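You operate a simulated robot arm through the tools that you are given. There is no shell and no other tool.

You are at the controls of a simulated two-armed robot. One attempt, no reset.

JOB
Switch over to the right filter, bleed it and reset the vacuum gauge.
Fine: No bubbles left in the sight tube, bleed tap shut.

The check looks at the end state, three seconds after you hand in, the way a careful person would. Anything else that was tipped, shoved, dropped, spilled or broken makes it a failure.

ROBOT AND FRAMES
Two 7-joint arms with two-finger parallel grippers on one trunk that stands fixed in place. Base frame: the origin is at the foot of the trunk, x ahead of it, y to its left, z up. Readings come in m, degrees, newtons and seconds.
The left shoulder is at [0.04, 0.206, 1.238], the right one opposite. With the tool pointing down near the work surface each hand reaches from about 0.1 to 0.86 m from the base axis, measured 20 degrees to its own side. Payload 4.4 kg a hand.
Tool frame (each hand has its own): the origin (TCP) lies between the finger pads and is the grasp point; the fingertips stand 0.023 m ahead of it; z points along the fingers, y is the line along which they close. The gripper opens to 0.094 m. The fingers are 0.038 m wide and 0.01 m thick; the gripper's body (0.054 by 0.096 m) begins 0.039 m behind the TCP.
Orientation is that of the tool frame in the base frame, as [roll, pitch, yaw] about the fixed x, y, z axes, in that order (R = Rz(yaw) Ry(pitch) Rx(roll)). With the fingers straight down and closing along the base's y, the tool's x points along the base's -x, its y along +y and its z along -z.

CONTROLS
- The arms move only by the tool send_rows. It takes "left_steps", "right_steps" or both (then of equal length, played together; a hand with none holds still); each is a list that holds one entry, the list of rows, each a list of 7 numbers: the turn, a rotation vector about the tool's x, y, z in units of 4 degrees (1.0 is 4 degrees), then the shift along the tool's x, y, z in units of 40 mm (1.0 is 40 mm), then the opening, from 0 (shut) to 1 (fully open). In form: [[[ax, ay, az, dx, dy, dz, fingers], ...]]. A call has 1 to 20 rows; each row shifts and turns the commanded pose from where the row before left it, along the tool's axes as they then stand. A call with a number of a shift or a turn outside -1 to 1 is refused whole. A row lasts 0.2 s, in which the tool goes at most 0.05 m and 8.6 degrees; a call with a longer step from one row to the next is refused whole, and so is a gripper value outside its range. A pose out of reach is approached as far as the arm can. The call stops where the force on the tool passes 90 N (or 10 N more than at its start, if that is more) or the arm is blocked; 0.2 s more then pass. The fingers move at their own pace (about 0.108 m/s each) and stop on an object; they squeeze with about 44 N. The grip force told is the motor's: it shows also when the fingers shut on nothing. Time passes only in rows, and 0.2 s behind the last, so rows that do not move let the fingers close. The reply holds the time, the measured pose of the TCP, the force on the tool along the base axes, the opening and the grip force, in the units named above and with some noise, with the torque about the TCP (base axes, N m) and any sound that the robot's microphone picked up.
- Cameras (640 x 400 px; columns grow to the right, rows downward): "scene" is now at [0.1282, -0.0575, 1.4205]; the picture's right is [-0.60, -0.80, -0.01], its down [-0.36, 0.28, -0.89] and it looks along [0.72, -0.53, -0.45] (base axes); focal length 298 px, centre (320, 200). "left" rides on the left gripper at [0.086, -0.016, -0.074] in its tool frame; the picture's right is [0.18, 0.98, 0.00], its down [-0.58, 0.11, -0.81] and it looks along [-0.79, 0.15, 0.59] (tool axes); focal length 243 px, centre (320, 200). "right" rides on the right gripper at [0.087, 0.016, -0.075] in its tool frame; the picture's right is [-0.18, 0.98, 0.00], its down [-0.58, -0.11, -0.81] and it looks along [-0.79, -0.15, 0.59] (tool axes); focal length 243 px, centre (320, 200). There is no depth. A picture from a camera that has moved, and an enlarged one, comes with that camera's place and axes in the base frame and with its lens.
- grab_frame(camera): a new picture of that camera. No time passes.
- lift_body(by): slides the trunk up (or, below 0, down) by that many m; the arms and the scene camera ride with it, the base frame stays. It gives what a move gives, with no picture.
- turn_head(pan, tilt): turns the head with the scene camera to pan (to the left, within 80 degrees either way) and tilt (down, from -29 to 69), counted from straight ahead of the robot. It gives what a move gives.
- zoom(camera, box): a new picture of the part [left, top, right, bottom] of that camera's present view, enlarged. No time passes.
- close_job(): hands the job in; it is judged then, once.

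Nothing tells you positions but the pictures and the camera data. Unless the task says otherwise, let go and move clear before handing in.

The tools are called after "Call:" as name(argument=value, ...) on one line, values as JSON. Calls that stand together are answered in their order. send_rows: Moves the arms, as the interface text tells. Its arguments: {"type":"object","properties":{"left_steps":{"type":"array"},"right_steps":{"type":"array"}},"required":[]} The other tools are called the same way: lift_body (by) slides the trunk up or down; turn_head (pan, tilt) turns the head that bears the scene camera; grab_frame (camera) takes a picture; zoom (camera, box) takes an enlarged picture of a part of a camera's view; close_job () hands the job in.

At the start:

```text
clock: 0.0
left_ee_pos: [0.4983, -0.0491, 1.2957]
left_tcp_rot: [180.0, 0.7, 180.0]
left_ft_force: [-0.1, 0.3, -0.3]
left_moment: [-0.01, -0.01, -0.01]
left_width: 0.094
left_grasp_force: 0.1
right_ee_pos: [0.3412, -0.5152, 1.2459]
right_tcp_rot: [179.8, 0.5, 179.9]
right_ft_force: [-0.4, -0.7, -0.8]
right_moment: [0.0, 0.01, 0.01]
right_width: 0.0943
right_grasp_force: 0.0
trunk travel left (down, up): [-0.316, 0.247]
head pan, tilt: [-36.9, 27.1]
```

scene: 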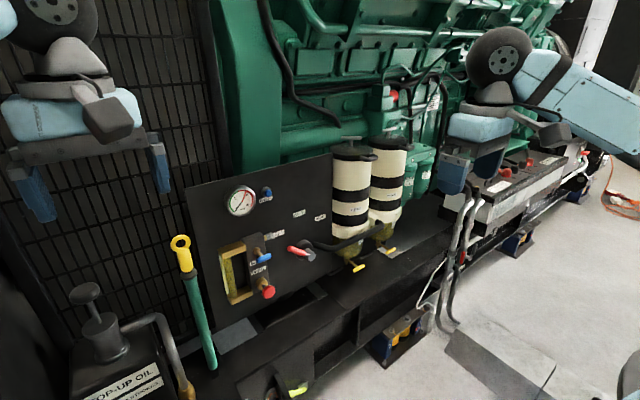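
right: 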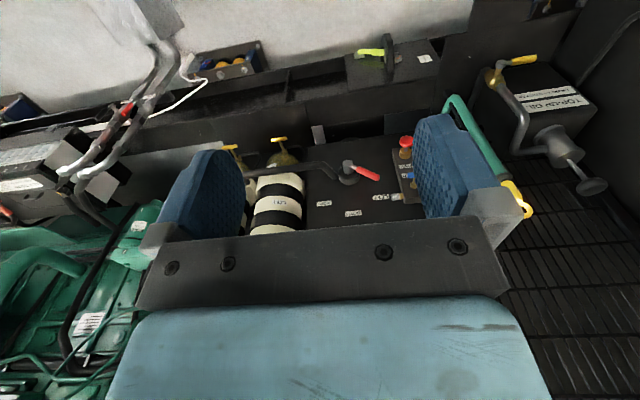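
left: 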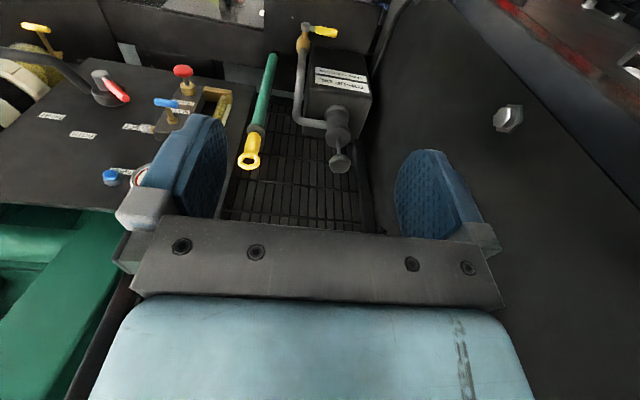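

I see a dark panel with a vacuum gauge, a red-handled lever, a blue tap, a red plunger, a sight tube and two filters. I'll look closer before moving.

Call:
zoom(camera="scene", box=[200, 170, 340, 310])

Call:
zoom(camera="scene", box=[280, 120, 460, 290])

Call:
zoom(camera="scene", box=[60, 220, 320, 400])

Call:
zoom(camera="left", box=[0, 0, 400, 200])

Call:
zoom(camera="right", box=[200, 30, 640, 240])

```text
2.86 times, centred on (270, 240) of scene
camera zoom: at [0.1282, -0.0575, 1.4205], right [-0.6, -0.8, -0.01], down [-0.36, 0.28, -0.89], along [0.72, -0.53, -0.45], focal length 852 px, centre (463, 86)
```

zoom: 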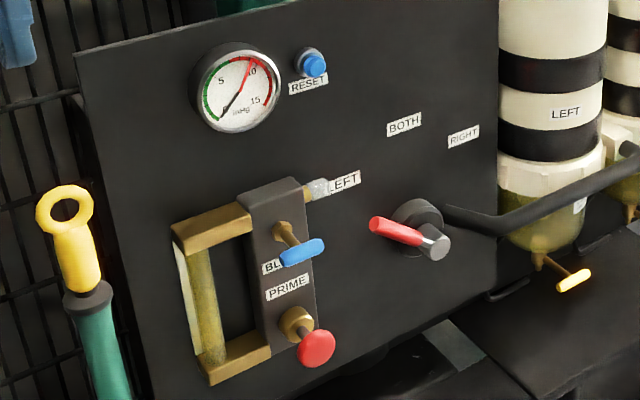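

```text
2.35 times, centred on (370, 205) of scene
camera zoom: at [0.1282, -0.0575, 1.4205], right [-0.6, -0.8, -0.01], down [-0.36, 0.28, -0.89], along [0.72, -0.53, -0.45], focal length 702 px, centre (202, 188)
```

zoom: 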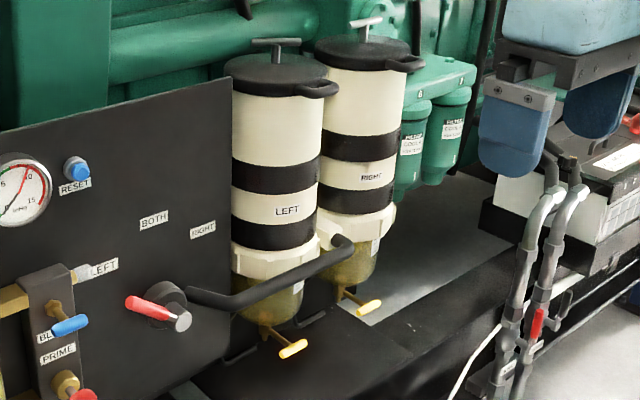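

```text
2.22 times, centred on (190, 310) of scene
camera zoom: at [0.1282, -0.0575, 1.4205], right [-0.6, -0.8, -0.01], down [-0.36, 0.28, -0.89], along [0.72, -0.53, -0.45], focal length 663 px, centre (609, -44)
```

zoom: 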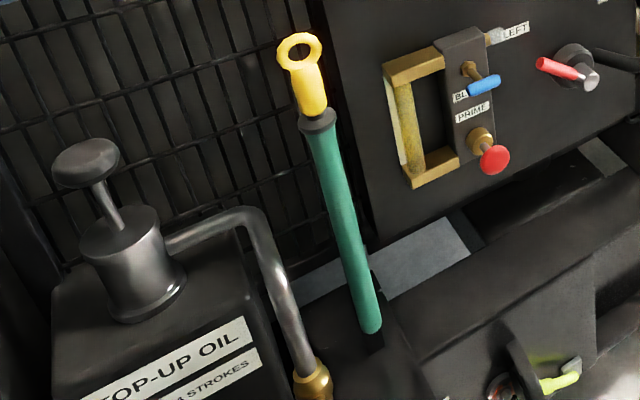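

```text
1.60 times, centred on (200, 100) of left
camera zoom: at [0.4107, -0.0647, 1.3682], right [-0.18, 0.98, 0.0], down [0.57, 0.11, 0.81], along [0.8, 0.15, -0.58], focal length 388 px, centre (512, 360)
```

zoom: 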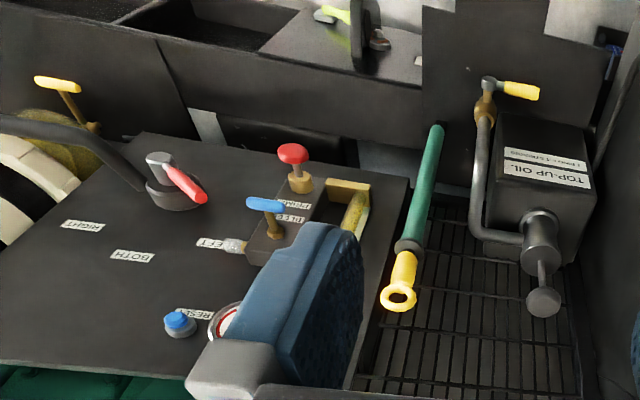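

```text
1.45 times, centred on (420, 135) of right
camera zoom: at [0.2551, -0.4982, 1.3193], right [0.18, 0.98, 0.01], down [0.57, -0.11, 0.81], along [0.8, -0.15, -0.58], focal length 353 px, centre (174, 294)
```

zoom: 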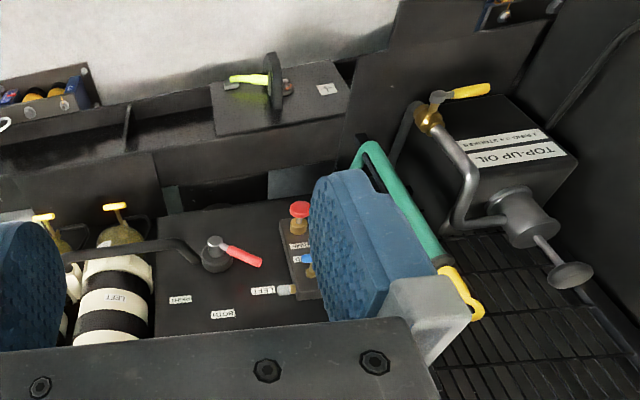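

The panel seems to be vertical at x≈0.86, facing the robot. The lever hub is near y −0.50, z 0.82, the blue bleed tap near (0.78, −0.343, 0.878), the prime knob near (0.766, −0.341, 0.763) and the reset button near (0.847, −0.408, 1.043). I'll zoom in for detail.

Call:
zoom(camera="scene", box=[235, 225, 285, 305])

Call:
zoom(camera="scene", box=[270, 205, 340, 265])

Call:
zoom(camera="scene", box=[220, 175, 280, 220])

Call:
zoom(camera="left", box=[80, 50, 240, 200])

Call:
zoom(camera="scene", box=[210, 235, 260, 310])

```text
5.00 times, centred on (260, 265) of scene
camera zoom: at [0.1282, -0.0575, 1.4205], right [-0.6, -0.8, -0.01], down [-0.36, 0.28, -0.89], along [0.72, -0.53, -0.45], focal length 1491 px, centre (620, -125)
```

zoom: 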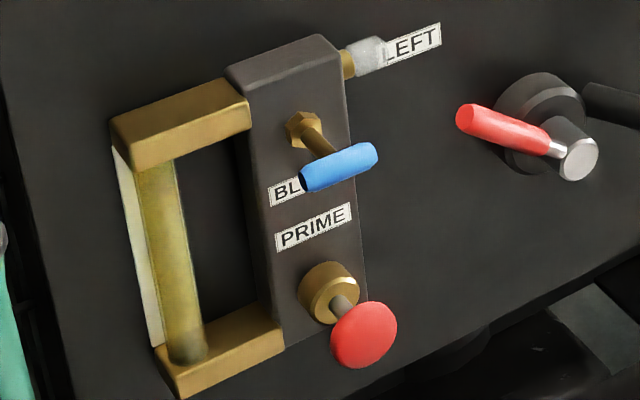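

```text
6.67 times, centred on (305, 235) of scene
camera zoom: at [0.1282, -0.0575, 1.4205], right [-0.6, -0.8, -0.01], down [-0.36, 0.28, -0.89], along [0.72, -0.53, -0.45], focal length 1988 px, centre (420, -33)
```

zoom: 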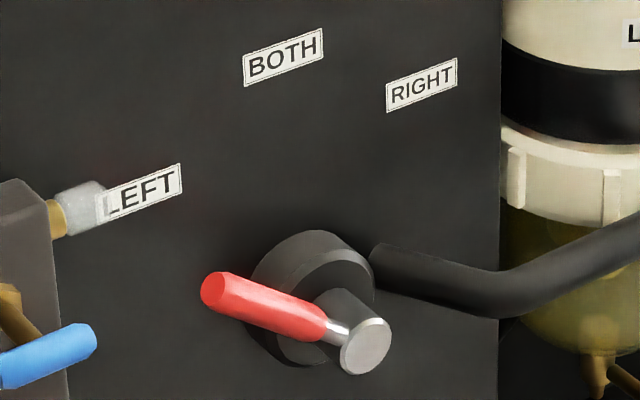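

```text
8.89 times, centred on (250, 198) of scene
camera zoom: at [0.1282, -0.0575, 1.4205], right [-0.6, -0.8, -0.01], down [-0.36, 0.28, -0.89], along [0.72, -0.53, -0.45], focal length 2651 px, centre (942, 222)
```

zoom: 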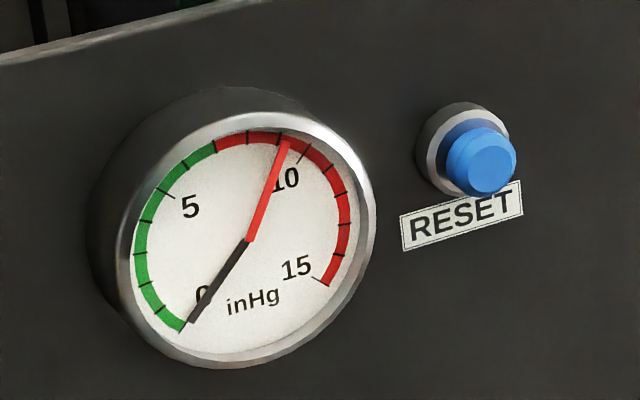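

```text
2.67 times, centred on (160, 125) of left
camera zoom: at [0.4107, -0.0647, 1.3682], right [-0.18, 0.98, 0.0], down [0.57, 0.11, 0.81], along [0.8, 0.15, -0.58], focal length 647 px, centre (747, 400)
```

zoom: 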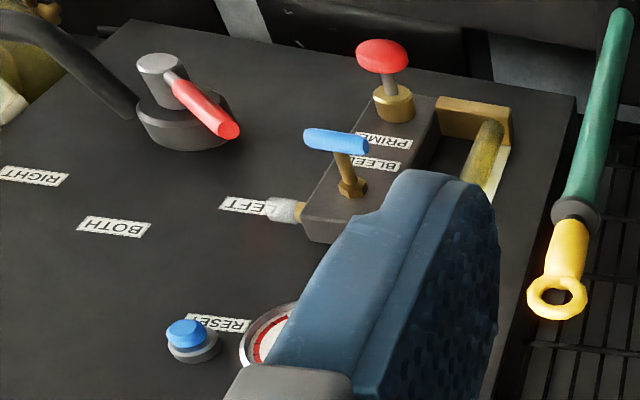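

```text
5.33 times, centred on (235, 272) of scene
camera zoom: at [0.1282, -0.0575, 1.4205], right [-0.6, -0.8, -0.01], down [-0.36, 0.28, -0.89], along [0.72, -0.53, -0.45], focal length 1591 px, centre (773, -187)
```

zoom: 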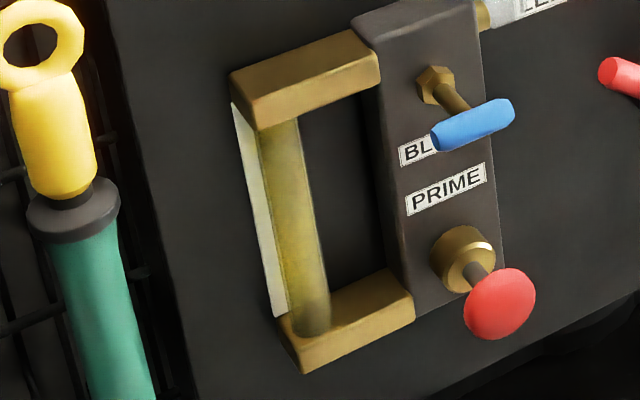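

The gauge's black needle is at 0 and its red telltale is at about 9.5. I'll lower the trunk a little for reach, then turn the right hand to point forward in free space.

Call:
lift_body(by=-0.12)

```text
clock: 1.5
left_ee_pos: [0.4988, -0.0488, 1.1761]
left_tcp_rot: [179.8, 0.8, 179.9]
left_ft_force: [0.0, 0.9, -0.4]
left_moment: [0.01, 0.0, 0.02]
left_width: 0.0942
left_grasp_force: 0.0
right_ee_pos: [0.3421, -0.5129, 1.1265]
right_tcp_rot: [179.8, 0.6, -180.0]
right_ft_force: [-0.4, -1.0, 0.4]
right_moment: [-0.02, 0.04, 0.0]
right_width: 0.0938
right_grasp_force: 0.1
trunk travel left (down, up): [-0.196, 0.367]
head pan, tilt: [-36.9, 27.1]
```

Nothing touched. Now I'll turn the right hand forward while it advances a little in x.

Call:
send_rows(right_steps=[[[0, -1, 0, -0.3, 0, 0, 1], [0, -1, 0, -0.3, 0, 0.02, 1], [0, -1, 0, -0.297, 0, 0.042, 1], [0, -1, 0, -0.293, 0, 0.062, 1], [0, -1, 0, -0.288, 0, 0.083, 1], [0, -1, 0, -0.282, 0, 0.103, 1], [0, -1, 0, -0.274, 0, 0.122, 1], [0, -1, 0, -0.265, 0, 0.141, 1], [0, -1, 0, -0.254, 0, 0.159, 1], [0, -1, 0, -0.243, 0, 0.176, 1], [0, -1, 0, -0.23, 0, 0.193, 1], [0, -1, 0, -0.216, 0, 0.209, 1], [0, -1, 0, -0.2, 0, 0.223, 1], [0, -1, 0, -0.185, 0, 0.236, 1], [0, -1, 0, -0.168, 0, 0.249, 1], [0, -1, 0, -0.15, 0, 0.26, 1], [0, -1, 0, -0.131, 0, 0.27, 1], [0, -1, 0, -0.113, 0, 0.278, 1], [0, -1, 0, -0.093, 0, 0.285, 1], [0, -1, 0, -0.073, 0, 0.291, 1]]])

```text
clock: 5.7
left_ee_pos: [0.4984, -0.0492, 1.1757]
left_tcp_rot: [179.8, 0.9, 179.9]
left_ft_force: [0.3, -0.5, 0.3]
left_moment: [-0.01, 0.04, 0.0]
left_width: 0.0939
left_grasp_force: 0.1
right_ee_pos: [0.582, -0.512, 1.1308]
right_tcp_rot: [178.7, 80.7, 178.8]
right_ft_force: [-0.4, -0.1, -0.1]
right_moment: [-0.01, -0.02, 0.01]
right_width: 0.0941
right_grasp_force: 0.2
trunk travel left (down, up): [-0.196, 0.367]
head pan, tilt: [-36.9, 27.1]
```

The right hand is nearly forward. I'll finish the turn, yaw the left hand so its camera faces the panel, and close the left fingers so they don't block the view.

Call:
send_rows(right_steps=[[[0, -0.8, 0, 0, 0, 0, 0.5], [0, -0.8, 0, 0, 0, 0, 0.5], [0, -0.72, 0, 0, 0, 0, 0.5], [0, 0, 0, 0, 0, 0, 0.5], [0, 0, 0, 0, 0, 0, 0.5], [0, 0, 0, 0, 0, 0, 0.5], [0, 0, 0, 0, 0, 0, 0.5], [0, 0, 0, 0, 0, 0, 0.5], [0, 0, 0, 0, 0, 0, 0.5], [0, 0, 0, 0, 0, 0, 0.5]]], left_steps=[[[0, 0, 1, 0, 0, 0, 0], [0, 0, 1, 0, 0, 0, 0], [0, 0, 1, 0, 0, 0, 0], [0, 0, 1, 0, 0, 0, 0], [0, 0, 1, 0, 0, 0, 0], [0, 0, 1, 0, 0, 0, 0], [0, 0, 1, 0, 0, 0, 0], [0, 0, 1, 0, 0, 0, 0], [0, 0, 1, 0, 0, 0, 0], [0, 0, 1, 0, 0, 0, 0]]])

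Call:
grab_frame(camera="scene")

Call:
grab_frame(camera="left")

Call:
grab_frame(camera="right")

```text
clock: 8.1
left_ee_pos: [0.4823, -0.0449, 1.2055]
left_tcp_rot: [176.7, 3.2, 140.4]
left_ft_force: [0.9, -0.5, 0.8]
left_moment: [-0.01, 0.03, 0.0]
left_width: 0.0
left_grasp_force: 42.1
right_ee_pos: [0.5679, -0.5141, 1.1384]
right_tcp_rot: [16.6, 89.0, 16.8]
right_ft_force: [-0.4, -0.4, 0.5]
right_moment: [-0.03, 0.02, -0.02]
right_width: 0.0471
right_grasp_force: 0.1
trunk travel left (down, up): [-0.196, 0.367]
head pan, tilt: [-36.9, 27.1]
stopped in row 10 (left hand): the arm was blocked; the commanded pose is now the measured one
```

```text
taken
camera scene: at [0.1114, -0.0589, 1.3019], right [-0.6, -0.8, -0.02], down [-0.34, 0.28, -0.9], along [0.72, -0.53, -0.44], focal length 298 px, centre (320, 200)
```

scene: 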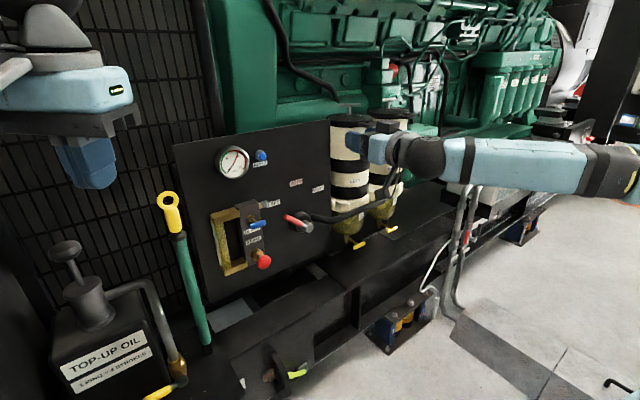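

```text
taken
camera left: at [0.4002, -0.003, 1.274], right [0.48, 0.88, 0.05], down [0.45, -0.29, 0.84], along [0.75, -0.39, -0.54], focal length 243 px, centre (320, 200)
```

left: 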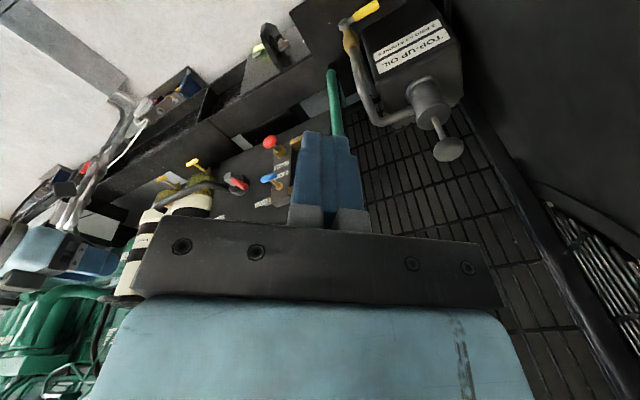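

```text
taken
camera right: at [0.4957, -0.4983, 1.0496], right [0.0, 0.98, 0.19], down [-0.82, -0.11, 0.57], along [0.58, -0.15, 0.8], focal length 243 px, centre (320, 200)
```

right: 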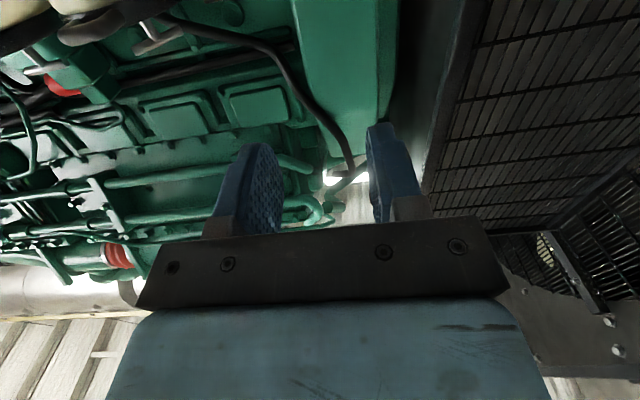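

The left arm got blocked, with its elbow likely touching something and the trunk leaning slightly. I'll undo that left turn right away and check that the readings go back.

Call:
send_rows(left_steps=[[[0, 0, -1, 0, 0, 0, 0], [0, 0, -1, 0, 0, 0, 0], [0, 0, -1, 0, 0, 0, 0], [0, 0, -1, 0, 0, 0, 0], [0, 0, -1, 0, 0, 0, 0]]])

Call:
turn_head(pan=40, tilt=30)

Call:
grab_frame(camera="scene")

```text
clock: 9.5
left_ee_pos: [0.4853, -0.0419, 1.225]
left_tcp_rot: [177.5, 6.3, 161.1]
left_ft_force: [-0.2, 0.5, -0.3]
left_moment: [-0.01, 0.0, -0.01]
left_width: 0.0
left_grasp_force: 42.0
right_ee_pos: [0.5701, -0.5149, 1.1378]
right_tcp_rot: [20.9, 89.0, 21.0]
right_ft_force: [0.6, 0.1, 0.2]
right_moment: [0.01, 0.02, -0.03]
right_width: 0.0471
right_grasp_force: 0.1
trunk travel left (down, up): [-0.196, 0.367]
head pan, tilt: [-36.9, 27.1]
stopped in row 5 (left hand): the arm was blocked; the commanded pose is now the measured one
```

```text
clock: 11.0
left_ee_pos: [0.4832, -0.0424, 1.2271]
left_tcp_rot: [177.6, 6.3, 160.9]
left_ft_force: [-0.1, 0.0, 0.1]
left_moment: [0.03, -0.01, -0.02]
left_width: 0.0003
left_grasp_force: 42.4
right_ee_pos: [0.5687, -0.5129, 1.1392]
right_tcp_rot: [15.9, 89.1, 15.7]
right_ft_force: [-1.1, 0.1, -0.4]
right_moment: [0.0, 0.03, -0.01]
right_width: 0.047
right_grasp_force: 0.1
trunk travel left (down, up): [-0.196, 0.367]
head pan, tilt: [40.0, 30.0]
```

```text
taken
camera scene: at [0.1097, 0.0551, 1.2989], right [0.64, -0.77, 0.01], down [-0.36, -0.32, -0.88], along [0.68, 0.56, -0.48], focal length 298 px, centre (320, 200)
```

scene: 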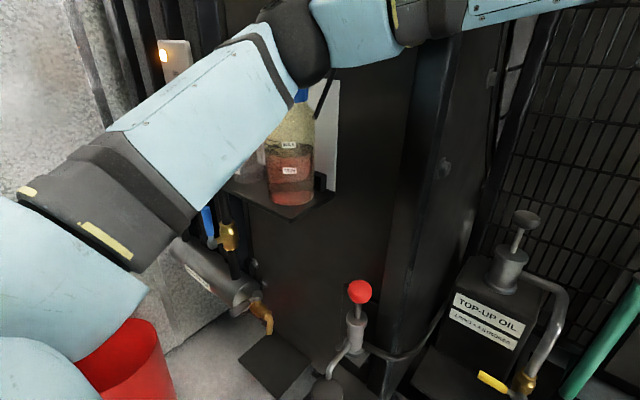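

The left forearm passes close over a bottle, and a red bucket sits by the elbow. I'll look closely before moving any more.

Call:
zoom(camera="scene", box=[200, 40, 380, 240])

Call:
zoom(camera="scene", box=[0, 150, 260, 400])

```text
2.00 times, centred on (290, 140) of scene
camera zoom: at [0.1097, 0.0551, 1.2989], right [0.64, -0.77, 0.01], down [-0.36, -0.32, -0.88], along [0.68, 0.56, -0.48], focal length 596 px, centre (380, 320)
```

zoom: 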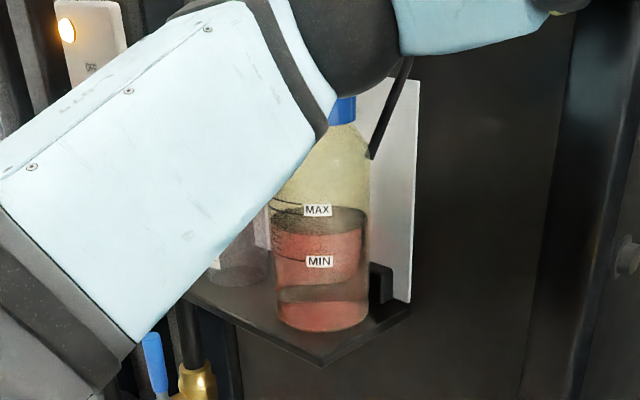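

```text
1.60 times, centred on (130, 275) of scene
camera zoom: at [0.1097, 0.0551, 1.2989], right [0.64, -0.77, 0.01], down [-0.36, -0.32, -0.88], along [0.68, 0.56, -0.48], focal length 477 px, centre (624, 80)
```

zoom: 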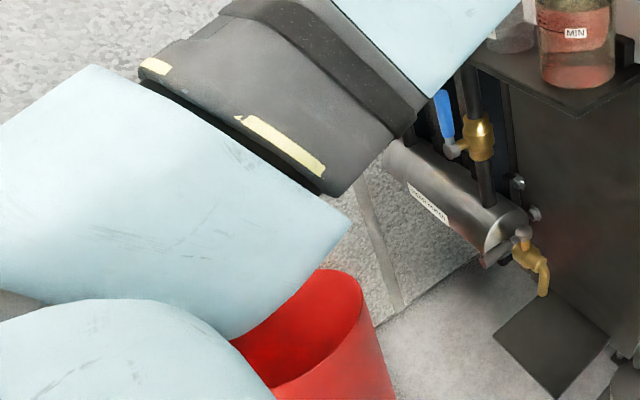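

I can't see a definite contact. I'll check the left camera and look further down and left before choosing how to free the arm.

Call:
turn_head(pan=65, tilt=50)

Call:
grab_frame(camera="scene")

Call:
turn_head(pan=25, tilt=5)

Call:
grab_frame(camera="scene")

Call:
grab_frame(camera="left")

```text
clock: 11.9
left_ee_pos: [0.4829, -0.0422, 1.2269]
left_tcp_rot: [177.6, 6.3, 160.9]
left_ft_force: [0.3, 0.2, -0.6]
left_moment: [0.01, 0.05, 0.01]
left_width: 0.0
left_grasp_force: 42.4
right_ee_pos: [0.5691, -0.5154, 1.1383]
right_tcp_rot: [16.3, 89.1, 16.4]
right_ft_force: [0.1, -0.3, -0.1]
right_moment: [0.03, -0.01, -0.03]
right_width: 0.0472
right_grasp_force: 0.1
trunk travel left (down, up): [-0.196, 0.367]
head pan, tilt: [65.0, 50.0]
```

```text
taken
camera scene: at [0.0738, 0.0667, 1.2685], right [0.91, -0.42, 0.02], down [-0.31, -0.69, -0.65], along [0.29, 0.59, -0.76], focal length 298 px, centre (320, 200)
```

scene: 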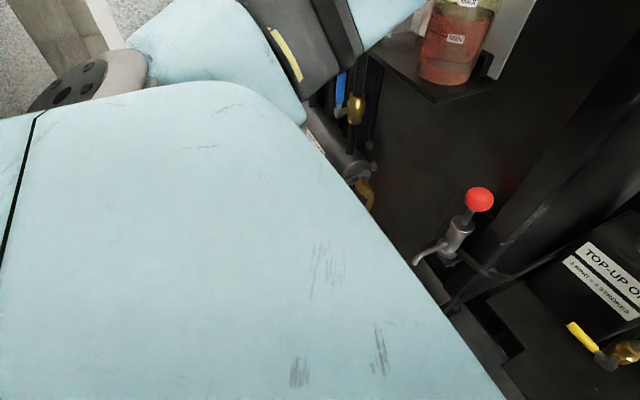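

```text
clock: 13.0
left_ee_pos: [0.4823, -0.0435, 1.2263]
left_tcp_rot: [177.6, 6.4, 160.9]
left_ft_force: [-1.0, 1.0, 0.0]
left_moment: [0.0, 0.0, -0.04]
left_width: 0.0001
left_grasp_force: 42.5
right_ee_pos: [0.5689, -0.514, 1.1378]
right_tcp_rot: [17.1, 89.2, 17.1]
right_ft_force: [0.3, 0.2, 0.2]
right_moment: [-0.01, 0.01, -0.02]
right_width: 0.0472
right_grasp_force: 0.1
trunk travel left (down, up): [-0.196, 0.367]
head pan, tilt: [25.0, 5.0]
```

```text
taken
camera scene: at [0.1226, 0.0353, 1.3395], right [0.42, -0.91, 0.01], down [-0.05, -0.03, -1.0], along [0.9, 0.42, -0.06], focal length 298 px, centre (320, 200)
```

scene: 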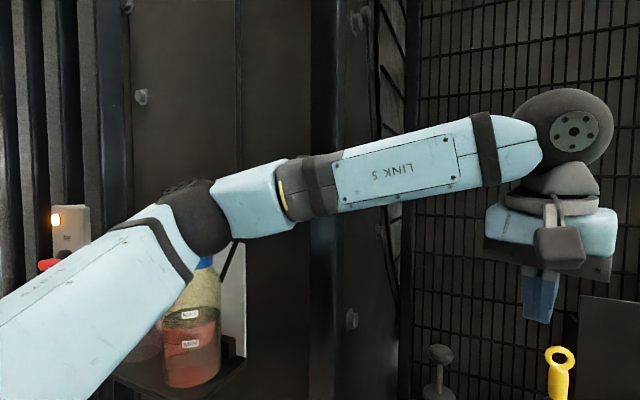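

```text
taken
camera left: at [0.3879, -0.0296, 1.289], right [0.14, 0.99, 0.02], down [0.49, -0.09, 0.87], along [0.86, -0.12, -0.49], focal length 243 px, centre (320, 200)
```

left: 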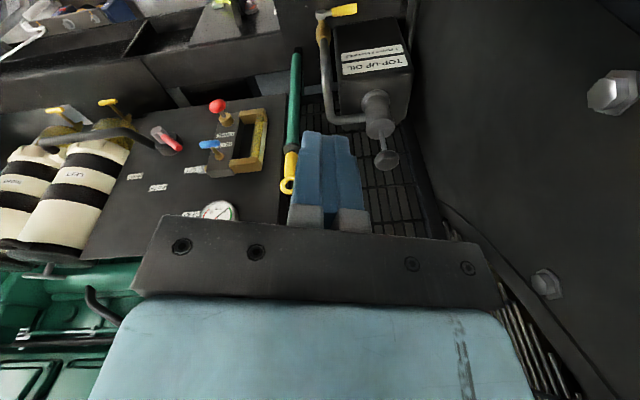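

The left elbow is right over the bottle on its shelf, so that's probably the contact. Raising the trunk should lift the elbow straight off it. I'll go up in small amounts and watch the bottle.

Call:
lift_body(by=0.03)

Call:
zoom(camera="scene", box=[100, 140, 340, 400])

```text
clock: 13.8
left_ee_pos: [0.4799, -0.0443, 1.2395]
left_tcp_rot: [177.7, 4.9, 159.8]
left_ft_force: [0.1, -0.1, 0.3]
left_moment: [0.02, 0.03, -0.03]
left_width: 0.0001
left_grasp_force: 42.3
right_ee_pos: [0.5687, -0.5123, 1.1656]
right_tcp_rot: [8.4, 89.2, 8.4]
right_ft_force: [-1.2, -0.1, 0.4]
right_moment: [0.02, 0.0, -0.02]
right_width: 0.047
right_grasp_force: 0.1
trunk travel left (down, up): [-0.226, 0.337]
head pan, tilt: [25.0, 5.0]
```

```text
1.54 times, centred on (220, 270) of scene
camera zoom: at [0.1233, 0.0378, 1.3662], right [0.42, -0.91, 0.01], down [-0.05, -0.04, -1.0], along [0.9, 0.42, -0.06], focal length 459 px, centre (474, 92)
```

zoom: 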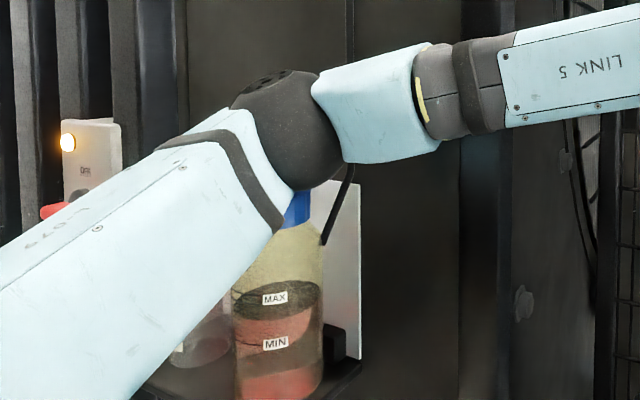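

The hand is relaxing back, so this is the right direction. The bottle still stands, and I'll keep going up.

Call:
lift_body(by=0.03)

Call:
lift_body(by=0.03)

Call:
zoom(camera="scene", box=[100, 140, 340, 400])

Call:
lift_body(by=0.03)

Call:
zoom(camera="scene", box=[100, 140, 340, 400])

```text
clock: 14.5
left_ee_pos: [0.4813, -0.0422, 1.2736]
left_tcp_rot: [177.8, 5.2, 160.0]
left_ft_force: [-0.3, 0.4, -0.1]
left_moment: [0.03, 0.01, -0.01]
left_width: 0.0001
left_grasp_force: 42.9
right_ee_pos: [0.5704, -0.5101, 1.1991]
right_tcp_rot: [-0.1, 89.3, 0.0]
right_ft_force: [0.0, 0.8, 1.3]
right_moment: [0.02, 0.0, -0.01]
right_width: 0.047
right_grasp_force: 0.1
trunk travel left (down, up): [-0.256, 0.307]
head pan, tilt: [25.0, 5.0]
```

```text
clock: 15.2
left_ee_pos: [0.4808, -0.0397, 1.3045]
left_tcp_rot: [177.9, 5.2, 160.1]
left_ft_force: [0.2, 0.3, 0.7]
left_moment: [0.04, 0.02, 0.01]
left_width: 0.0
left_grasp_force: 42.4
right_ee_pos: [0.57, -0.5094, 1.2292]
right_tcp_rot: [-2.0, 89.3, -2.0]
right_ft_force: [-0.1, -0.1, -0.2]
right_moment: [0.0, 0.0, -0.01]
right_width: 0.0469
right_grasp_force: 0.1
trunk travel left (down, up): [-0.286, 0.277]
head pan, tilt: [25.0, 5.0]
```

```text
1.54 times, centred on (220, 270) of scene
camera zoom: at [0.1232, 0.0404, 1.4287], right [0.42, -0.91, 0.01], down [-0.06, -0.04, -1.0], along [0.9, 0.42, -0.07], focal length 459 px, centre (474, 92)
```

zoom: 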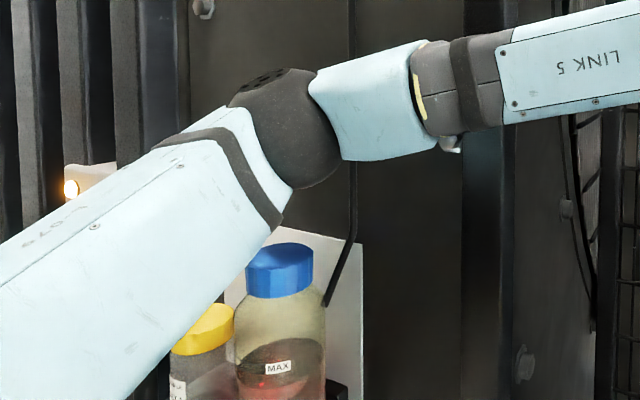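

```text
clock: 16.0
left_ee_pos: [0.4803, -0.0402, 1.3336]
left_tcp_rot: [178.0, 5.3, 160.2]
left_ft_force: [0.4, -0.3, 0.3]
left_moment: [-0.02, -0.01, -0.04]
left_width: 0.0001
left_grasp_force: 42.4
right_ee_pos: [0.5689, -0.5092, 1.2583]
right_tcp_rot: [-3.0, 89.3, -2.9]
right_ft_force: [-0.2, -0.3, -0.6]
right_moment: [-0.02, -0.01, 0.0]
right_width: 0.0466
right_grasp_force: 0.0
trunk travel left (down, up): [-0.316, 0.247]
head pan, tilt: [25.0, 5.0]
```

```text
1.54 times, centred on (220, 270) of scene
camera zoom: at [0.1229, 0.0406, 1.4587], right [0.42, -0.91, 0.01], down [-0.06, -0.04, -1.0], along [0.9, 0.42, -0.07], focal length 459 px, centre (474, 92)
```

zoom: 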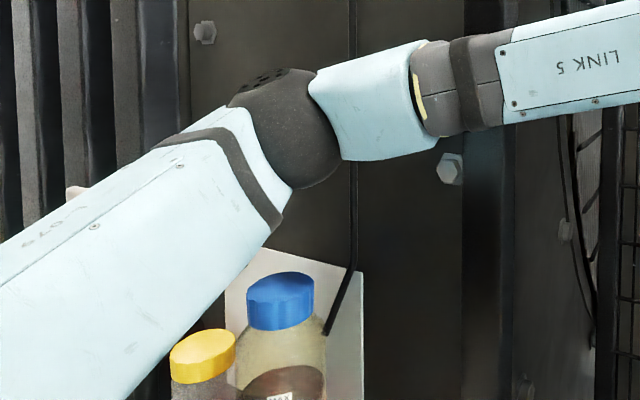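

The arm is free and both bottles stand upright. I'll keep the trunk at this height and leave the left elbow alone. Next I'll look at the right side and the panel.

Call:
turn_head(pan=-60, tilt=35)

Call:
grab_frame(camera="scene")

Call:
turn_head(pan=-25, tilt=30)

Call:
grab_frame(camera="scene")

Call:
grab_frame(camera="right")

```text
clock: 17.6
left_ee_pos: [0.4831, -0.0399, 1.334]
left_tcp_rot: [178.0, 5.3, 160.5]
left_ft_force: [0.2, 0.3, -0.2]
left_moment: [-0.03, -0.01, 0.0]
left_width: 0.0
left_grasp_force: 42.7
right_ee_pos: [0.568, -0.5105, 1.2578]
right_tcp_rot: [1.7, 89.2, 1.8]
right_ft_force: [0.7, 0.3, -0.1]
right_moment: [-0.01, -0.01, 0.03]
right_width: 0.0472
right_grasp_force: 0.1
trunk travel left (down, up): [-0.316, 0.247]
head pan, tilt: [-60.0, 35.0]
```

```text
taken
camera scene: at [0.0841, -0.0755, 1.4095], right [-0.87, -0.5, -0.02], down [-0.27, 0.5, -0.83], along [0.42, -0.71, -0.56], focal length 298 px, centre (320, 200)
```

scene: 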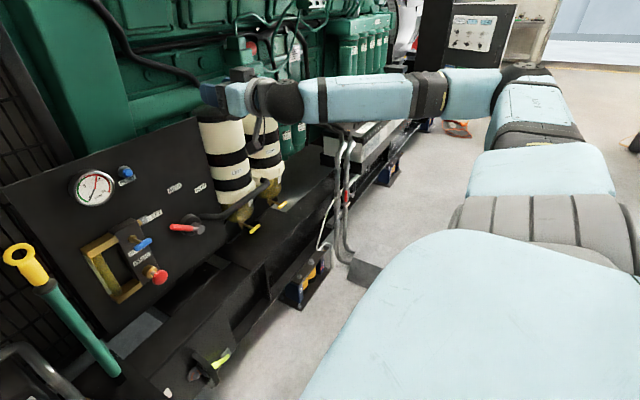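

```text
clock: 18.6
left_ee_pos: [0.4824, -0.0408, 1.335]
left_tcp_rot: [177.9, 5.2, 160.4]
left_ft_force: [0.2, -1.2, 0.1]
left_moment: [0.0, -0.02, 0.04]
left_width: 0.0002
left_grasp_force: 42.5
right_ee_pos: [0.5688, -0.5113, 1.2593]
right_tcp_rot: [3.1, 89.4, 3.1]
right_ft_force: [0.5, -0.7, 0.3]
right_moment: [-0.01, 0.01, -0.03]
right_width: 0.0471
right_grasp_force: 0.1
trunk travel left (down, up): [-0.316, 0.247]
head pan, tilt: [-25.0, 30.0]
```

```text
taken
camera scene: at [0.1215, -0.038, 1.4182], right [-0.42, -0.91, -0.01], down [-0.43, 0.21, -0.88], along [0.8, -0.37, -0.48], focal length 298 px, centre (320, 200)
```

scene: 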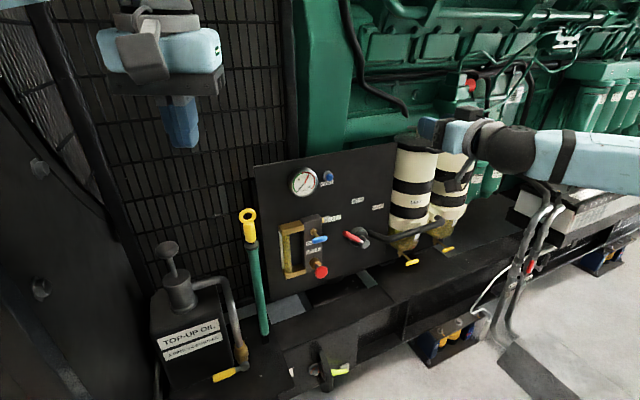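

```text
taken
camera right: at [0.4958, -0.495, 1.1706], right [0.0, 0.98, 0.18], down [-0.81, -0.11, 0.57], along [0.58, -0.15, 0.8], focal length 243 px, centre (320, 200)
```

right: 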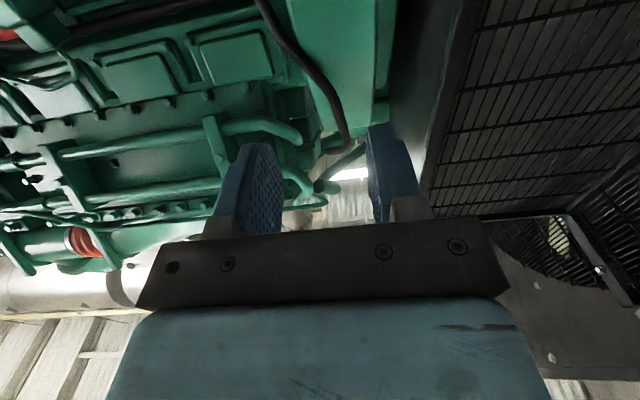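

To check whether the trunk is still leaning, I'll return the head to its starting angle and compare the camera data.

Call:
turn_head(pan=-36.9, tilt=27.1)

Call:
zoom(camera="scene", box=[200, 170, 340, 310])

```text
clock: 19.3
left_ee_pos: [0.4821, -0.0388, 1.3354]
left_tcp_rot: [178.0, 5.3, 160.7]
left_ft_force: [0.3, -0.9, 0.2]
left_moment: [0.03, 0.0, -0.02]
left_width: 0.0
left_grasp_force: 42.4
right_ee_pos: [0.5685, -0.5105, 1.2593]
right_tcp_rot: [3.5, 89.3, 3.7]
right_ft_force: [1.3, -1.0, 0.8]
right_moment: [0.01, 0.01, 0.01]
right_width: 0.0468
right_grasp_force: 0.0
trunk travel left (down, up): [-0.316, 0.247]
head pan, tilt: [-36.9, 27.1]
```

```text
2.86 times, centred on (270, 240) of scene
camera zoom: at [0.1126, -0.0547, 1.4225], right [-0.6, -0.8, -0.02], down [-0.34, 0.27, -0.9], along [0.72, -0.53, -0.44], focal length 852 px, centre (463, 86)
```

zoom: 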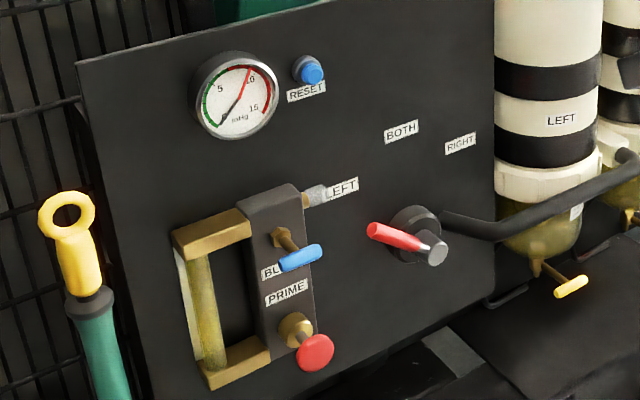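

The trunk still leans back about 1.5 cm. I'll gently bring the left hand back to its starting yaw and pitch and see whether that clears it.

Call:
send_rows(left_steps=[[[0, 0, -0.8, 0, 0, 0, 0], [0, 0, -0.8, 0, 0, 0, 0], [0, 0, -0.8, 0, 0, 0, 0], [0, 0, -0.8, 0, 0, 0, 0], [0, 0, -0.8, 0, 0, 0, 0], [0, 0, -0.8, 0, 0, 0, 0]]])

Call:
grab_frame(camera="scene")

```text
clock: 20.9
left_ee_pos: [0.4791, -0.0389, 1.3431]
left_tcp_rot: [-179.5, 6.5, 179.6]
left_ft_force: [0.4, -0.9, -0.3]
left_moment: [0.01, 0.02, 0.01]
left_width: 0.0
left_grasp_force: 42.7
right_ee_pos: [0.5702, -0.5084, 1.2583]
right_tcp_rot: [-10.1, 89.4, -10.1]
right_ft_force: [-0.7, 0.3, 0.5]
right_moment: [0.0, 0.0, 0.03]
right_width: 0.0469
right_grasp_force: 0.1
trunk travel left (down, up): [-0.316, 0.247]
head pan, tilt: [-36.9, 27.1]
stopped in row 6 (left hand): the arm was blocked; the commanded pose is now the measured one
```

```text
taken
camera scene: at [0.1141, -0.0521, 1.4213], right [-0.6, -0.8, -0.01], down [-0.34, 0.27, -0.9], along [0.72, -0.54, -0.44], focal length 298 px, centre (320, 200)
```

scene: 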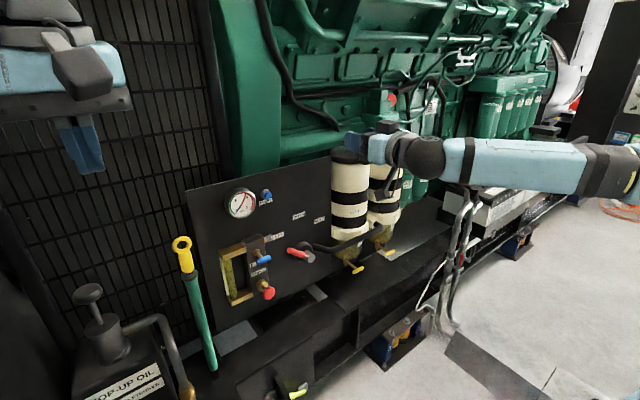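

The left arm still meets something, so I'll look at its elbow and shoulder again.

Call:
turn_head(pan=40, tilt=12)

Call:
grab_frame(camera="scene")

Call:
turn_head(pan=75, tilt=10)

Call:
grab_frame(camera="scene")

```text
clock: 22.4
left_ee_pos: [0.481, -0.0395, 1.3418]
left_tcp_rot: [-179.7, 6.4, 179.9]
left_ft_force: [-0.1, 0.5, -1.0]
left_moment: [0.01, 0.0, -0.03]
left_width: 0.0
left_grasp_force: 42.2
right_ee_pos: [0.568, -0.5082, 1.2587]
right_tcp_rot: [-2.8, 89.2, -2.8]
right_ft_force: [-0.4, 0.0, -0.5]
right_moment: [0.0, 0.03, 0.02]
right_width: 0.0468
right_grasp_force: 0.0
trunk travel left (down, up): [-0.316, 0.247]
head pan, tilt: [40.0, 12.0]
```

```text
taken
camera scene: at [0.1104, 0.0616, 1.4468], right [0.64, -0.77, 0.02], down [-0.14, -0.13, -0.98], along [0.75, 0.63, -0.19], focal length 298 px, centre (320, 200)
```

scene: 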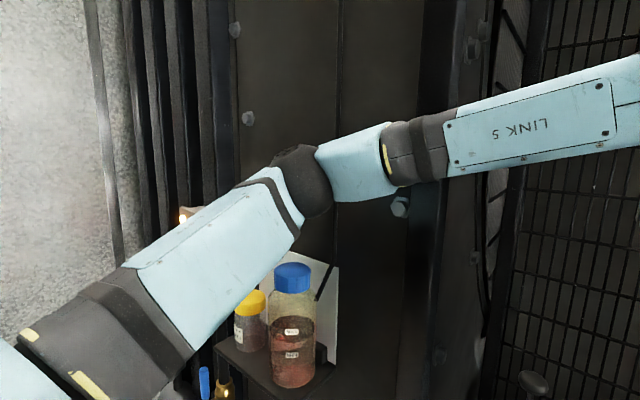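

```text
clock: 23.4
left_ee_pos: [0.4802, -0.038, 1.341]
left_tcp_rot: [-179.9, 6.4, 179.9]
left_ft_force: [-0.9, -0.6, 0.0]
left_moment: [0.0, 0.04, 0.03]
left_width: 0.0002
left_grasp_force: 42.3
right_ee_pos: [0.5681, -0.51, 1.2592]
right_tcp_rot: [-2.3, 89.3, -2.2]
right_ft_force: [0.2, -0.6, 0.8]
right_moment: [0.01, -0.02, 0.03]
right_width: 0.0471
right_grasp_force: 0.1
trunk travel left (down, up): [-0.316, 0.247]
head pan, tilt: [75.0, 10.0]
```

```text
taken
camera scene: at [0.063, 0.0914, 1.4489], right [0.97, -0.26, 0.02], down [-0.02, -0.17, -0.99], along [0.26, 0.95, -0.17], focal length 298 px, centre (320, 200)
```

scene: 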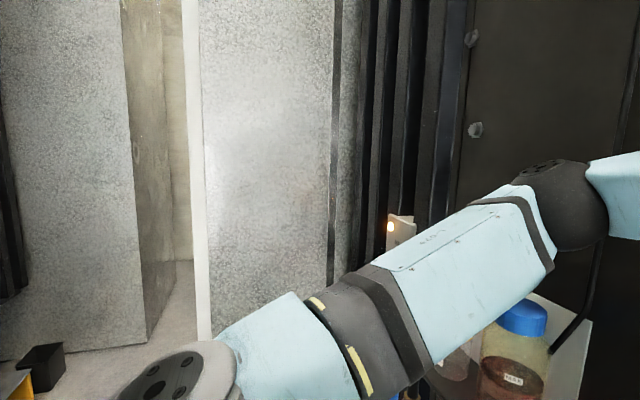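

The elbow looks to be near the dark cabinet wall. I'll straighten the left arm slightly by moving the hand forward, right and up, which pulls the elbow inward away from the wall.

Call:
send_rows(left_steps=[[[0, 0, 0, -0.4, -0.4, -0.2, 0], [0, 0, 0, -0.4, -0.4, -0.2, 0], [0, 0, 0, -0.4, -0.4, -0.2, 0], [0, 0, 0, -0.4, -0.4, -0.2, 0]]])

Call:
grab_frame(camera="scene")

```text
clock: 24.6
left_ee_pos: [0.5244, -0.0889, 1.3906]
left_tcp_rot: [-179.1, 7.4, 179.5]
left_ft_force: [0.6, 0.8, -0.2]
left_moment: [0.02, 0.01, 0.02]
left_width: 0.0
left_grasp_force: 42.0
right_ee_pos: [0.5544, -0.4964, 1.274]
right_tcp_rot: [-29.4, 88.2, -29.3]
right_ft_force: [0.2, -0.6, 0.5]
right_moment: [0.06, 0.0, 0.01]
right_width: 0.0471
right_grasp_force: 0.1
trunk travel left (down, up): [-0.316, 0.247]
head pan, tilt: [75.0, 10.0]
stopped in row 4 (left hand): the arm was blocked; the commanded pose is now the measured one
```

```text
taken
camera scene: at [0.0468, 0.1076, 1.4477], right [0.97, -0.26, 0.04], down [-0.01, -0.18, -0.98], along [0.26, 0.95, -0.18], focal length 298 px, centre (320, 200)
```

scene: 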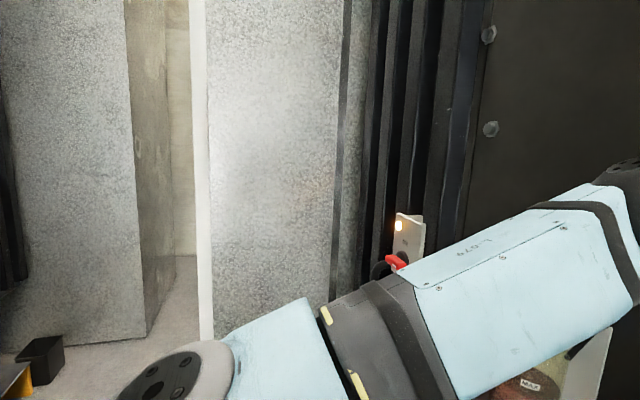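

That made it worse, since the arm is pressing on something ahead of it. I'll retract the left hand backward instead.

Call:
send_rows(left_steps=[[[0, 0, 0, 0.4, 0.4, 0, 0], [0, 0, 0, 0.4, 0.4, 0, 0], [0, 0, 0, 0.4, 0.2, 0, 0], [0, 0, 0, 0.4, 0.1, 0, 0], [0, 0, 0, 0.4, 0, 0, 0], [0, 0, 0, 0.4, 0, 0, 0]]])

Call:
grab_frame(camera="scene")

```text
clock: 26.2
left_ee_pos: [0.4475, -0.0662, 1.3721]
left_tcp_rot: [179.9, 6.8, 179.7]
left_ft_force: [0.2, -0.2, 0.4]
left_moment: [0.01, 0.03, -0.05]
left_width: 0.0
left_grasp_force: 42.2
right_ee_pos: [0.5704, -0.5166, 1.2532]
right_tcp_rot: [29.9, 89.4, 30.1]
right_ft_force: [-0.2, 0.0, 0.2]
right_moment: [-0.01, 0.0, 0.02]
right_width: 0.0471
right_grasp_force: 0.1
trunk travel left (down, up): [-0.316, 0.247]
head pan, tilt: [75.0, 10.0]
stopped in row 6 (left hand): the arm was blocked; the commanded pose is now the measured one
```

```text
taken
camera scene: at [0.0653, 0.0832, 1.4484], right [0.97, -0.26, 0.02], down [-0.02, -0.16, -0.99], along [0.26, 0.95, -0.16], focal length 298 px, centre (320, 200)
```

scene: 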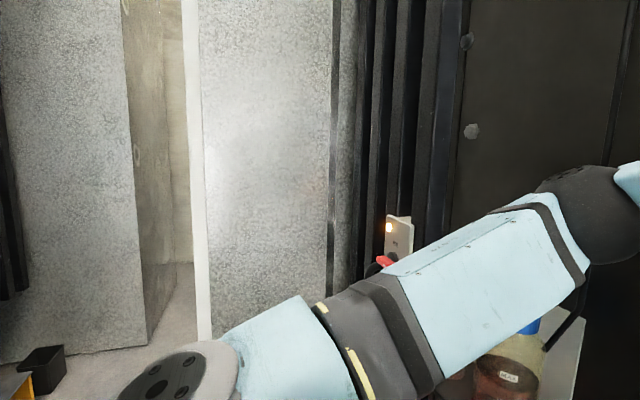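

The lean is smaller but the arm is still touching. I'll bring the left hand down and upright, toward its original collision-free posture.

Call:
send_rows(left_steps=[[[0, 0.4, 0, 0.1, 0, 0.4, 0], [0, 0.4, 0, 0.1, 0, 0.4, 0], [0, 0.4, 0, 0.1, 0, 0.4, 0], [0, 0.4, 0, 0.1, 0, 0.4, 0]]])

Call:
grab_frame(camera="scene")

```text
clock: 27.4
left_ee_pos: [0.425, -0.0645, 1.3159]
left_tcp_rot: [179.8, 1.8, 180.0]
left_ft_force: [-0.2, 0.7, 0.3]
left_moment: [0.0, 0.02, -0.02]
left_width: 0.0001
left_grasp_force: 42.3
right_ee_pos: [0.5597, -0.515, 1.2604]
right_tcp_rot: [13.3, 88.8, 13.3]
right_ft_force: [-0.6, 0.5, 0.0]
right_moment: [-0.02, -0.01, 0.02]
right_width: 0.047
right_grasp_force: 0.0
trunk travel left (down, up): [-0.316, 0.247]
head pan, tilt: [75.0, 10.0]
stopped in row 4 (left hand): the arm was blocked; the commanded pose is now the measured one
```

```text
taken
camera scene: at [0.052, 0.0843, 1.4484], right [0.97, -0.26, 0.03], down [-0.01, -0.16, -0.99], along [0.26, 0.95, -0.16], focal length 298 px, centre (320, 200)
```

scene: 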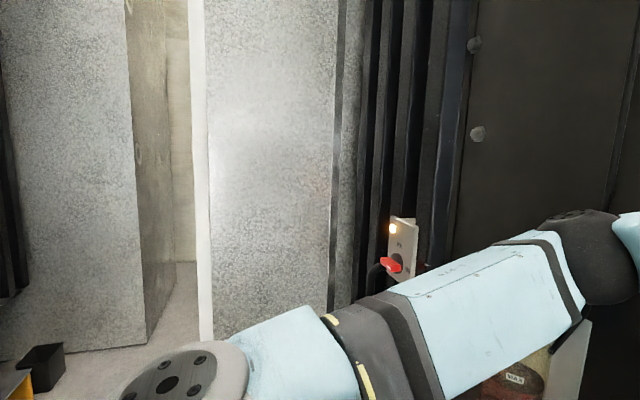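

Worse again, so the useful directions are up, back and tilting the wrist rearward. I'll do those together.

Call:
send_rows(left_steps=[[[0, -0.5, 0, 0.2, -0.2, -0.5, 0], [0, -0.5, 0, 0.2, -0.2, -0.5, 0], [0, -0.5, 0, 0.2, -0.2, -0.5, 0], [0, -0.5, 0, 0.2, -0.2, -0.5, 0], [0, -0.5, 0, 0.2, -0.2, -0.5, 0]]])

Call:
grab_frame(camera="scene")

```text
clock: 28.6
left_ee_pos: [0.3981, -0.0877, 1.4067]
left_tcp_rot: [-179.4, 10.5, -179.8]
left_ft_force: [-0.1, 0.3, 0.1]
left_moment: [-0.02, -0.01, -0.02]
left_width: 0.0001
left_grasp_force: 42.5
right_ee_pos: [0.5779, -0.5031, 1.2582]
right_tcp_rot: [-72.7, 89.4, -72.7]
right_ft_force: [1.0, -0.5, -0.2]
right_moment: [-0.01, -0.04, 0.01]
right_width: 0.0467
right_grasp_force: 0.0
trunk travel left (down, up): [-0.316, 0.247]
head pan, tilt: [75.0, 10.0]
```

```text
taken
camera scene: at [0.0743, 0.1001, 1.4484], right [0.97, -0.26, 0.02], down [-0.03, -0.18, -0.98], along [0.26, 0.95, -0.18], focal length 298 px, centre (320, 200)
```

scene: 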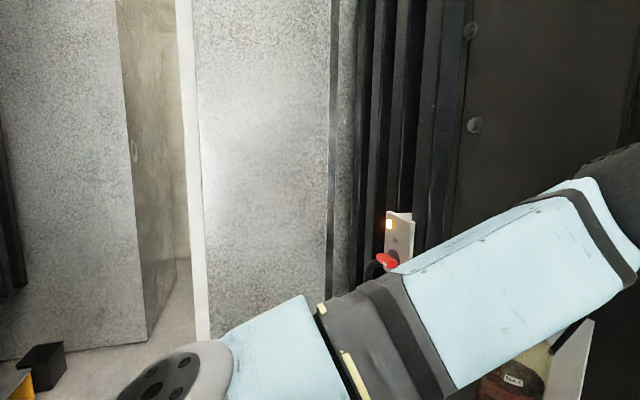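

That freed it with no block, and the trunk is nearly back to neutral. I'll add a bit more margin.

Call:
send_rows(left_steps=[[[0, -0.5, 0, 0.3, -0.1, -0.3, 0], [0, -0.5, 0, 0.3, -0.1, -0.3, 0], [0, -0.5, 0, 0.3, -0.1, -0.3, 0]]])

Call:
turn_head(pan=40, tilt=12)

Call:
grab_frame(camera="scene")

Call:
turn_head(pan=-36.9, tilt=27.1)

Call:
grab_frame(camera="scene")

```text
clock: 29.4
left_ee_pos: [0.3708, -0.11, 1.4274]
left_tcp_rot: [-179.9, 15.6, 180.0]
left_ft_force: [-0.2, -0.4, -1.0]
left_moment: [-0.01, -0.02, -0.02]
left_width: 0.0001
left_grasp_force: 42.2
right_ee_pos: [0.5914, -0.5117, 1.2456]
right_tcp_rot: [178.1, 89.3, 178.1]
right_ft_force: [0.0, -0.5, -0.1]
right_moment: [0.02, -0.02, 0.04]
right_width: 0.047
right_grasp_force: 0.0
trunk travel left (down, up): [-0.316, 0.247]
head pan, tilt: [75.0, 10.0]
```

```text
clock: 30.4
left_ee_pos: [0.3716, -0.1098, 1.4261]
left_tcp_rot: [-179.9, 15.5, -179.9]
left_ft_force: [0.1, -0.4, -0.5]
left_moment: [0.02, 0.03, 0.01]
left_width: 0.0
left_grasp_force: 42.8
right_ee_pos: [0.5898, -0.5108, 1.2456]
right_tcp_rot: [177.4, 89.4, 177.4]
right_ft_force: [-0.2, 0.2, 0.1]
right_moment: [0.0, -0.01, 0.02]
right_width: 0.047
right_grasp_force: 0.1
trunk travel left (down, up): [-0.316, 0.247]
head pan, tilt: [40.0, 12.0]
```

```text
taken
camera scene: at [0.1375, 0.0604, 1.444], right [0.64, -0.77, 0.0], down [-0.16, -0.13, -0.98], along [0.75, 0.63, -0.21], focal length 298 px, centre (320, 200)
```

scene: 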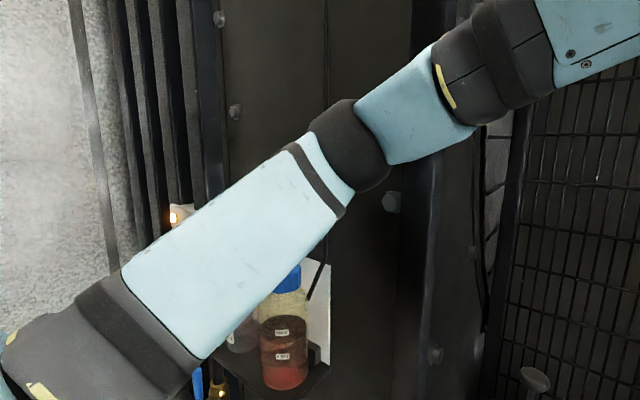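

```text
clock: 31.9
left_ee_pos: [0.371, -0.1104, 1.4273]
left_tcp_rot: [-179.9, 15.4, -179.9]
left_ft_force: [0.5, 0.0, 0.5]
left_moment: [-0.03, -0.02, 0.01]
left_width: 0.0003
left_grasp_force: 41.9
right_ee_pos: [0.5915, -0.5105, 1.2452]
right_tcp_rot: [177.7, 89.4, 177.8]
right_ft_force: [-0.9, 0.1, 0.5]
right_moment: [0.01, -0.01, 0.0]
right_width: 0.047
right_grasp_force: 0.1
trunk travel left (down, up): [-0.316, 0.247]
head pan, tilt: [-36.9, 27.1]
```

```text
taken
camera scene: at [0.1394, -0.0544, 1.4194], right [-0.6, -0.8, 0.0], down [-0.36, 0.27, -0.89], along [0.71, -0.53, -0.46], focal length 298 px, centre (320, 200)
```

scene: 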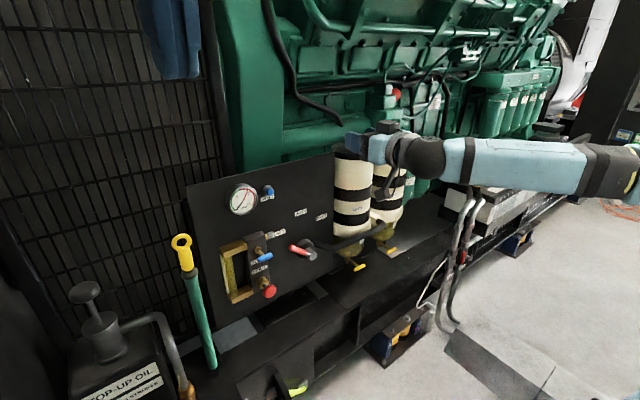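

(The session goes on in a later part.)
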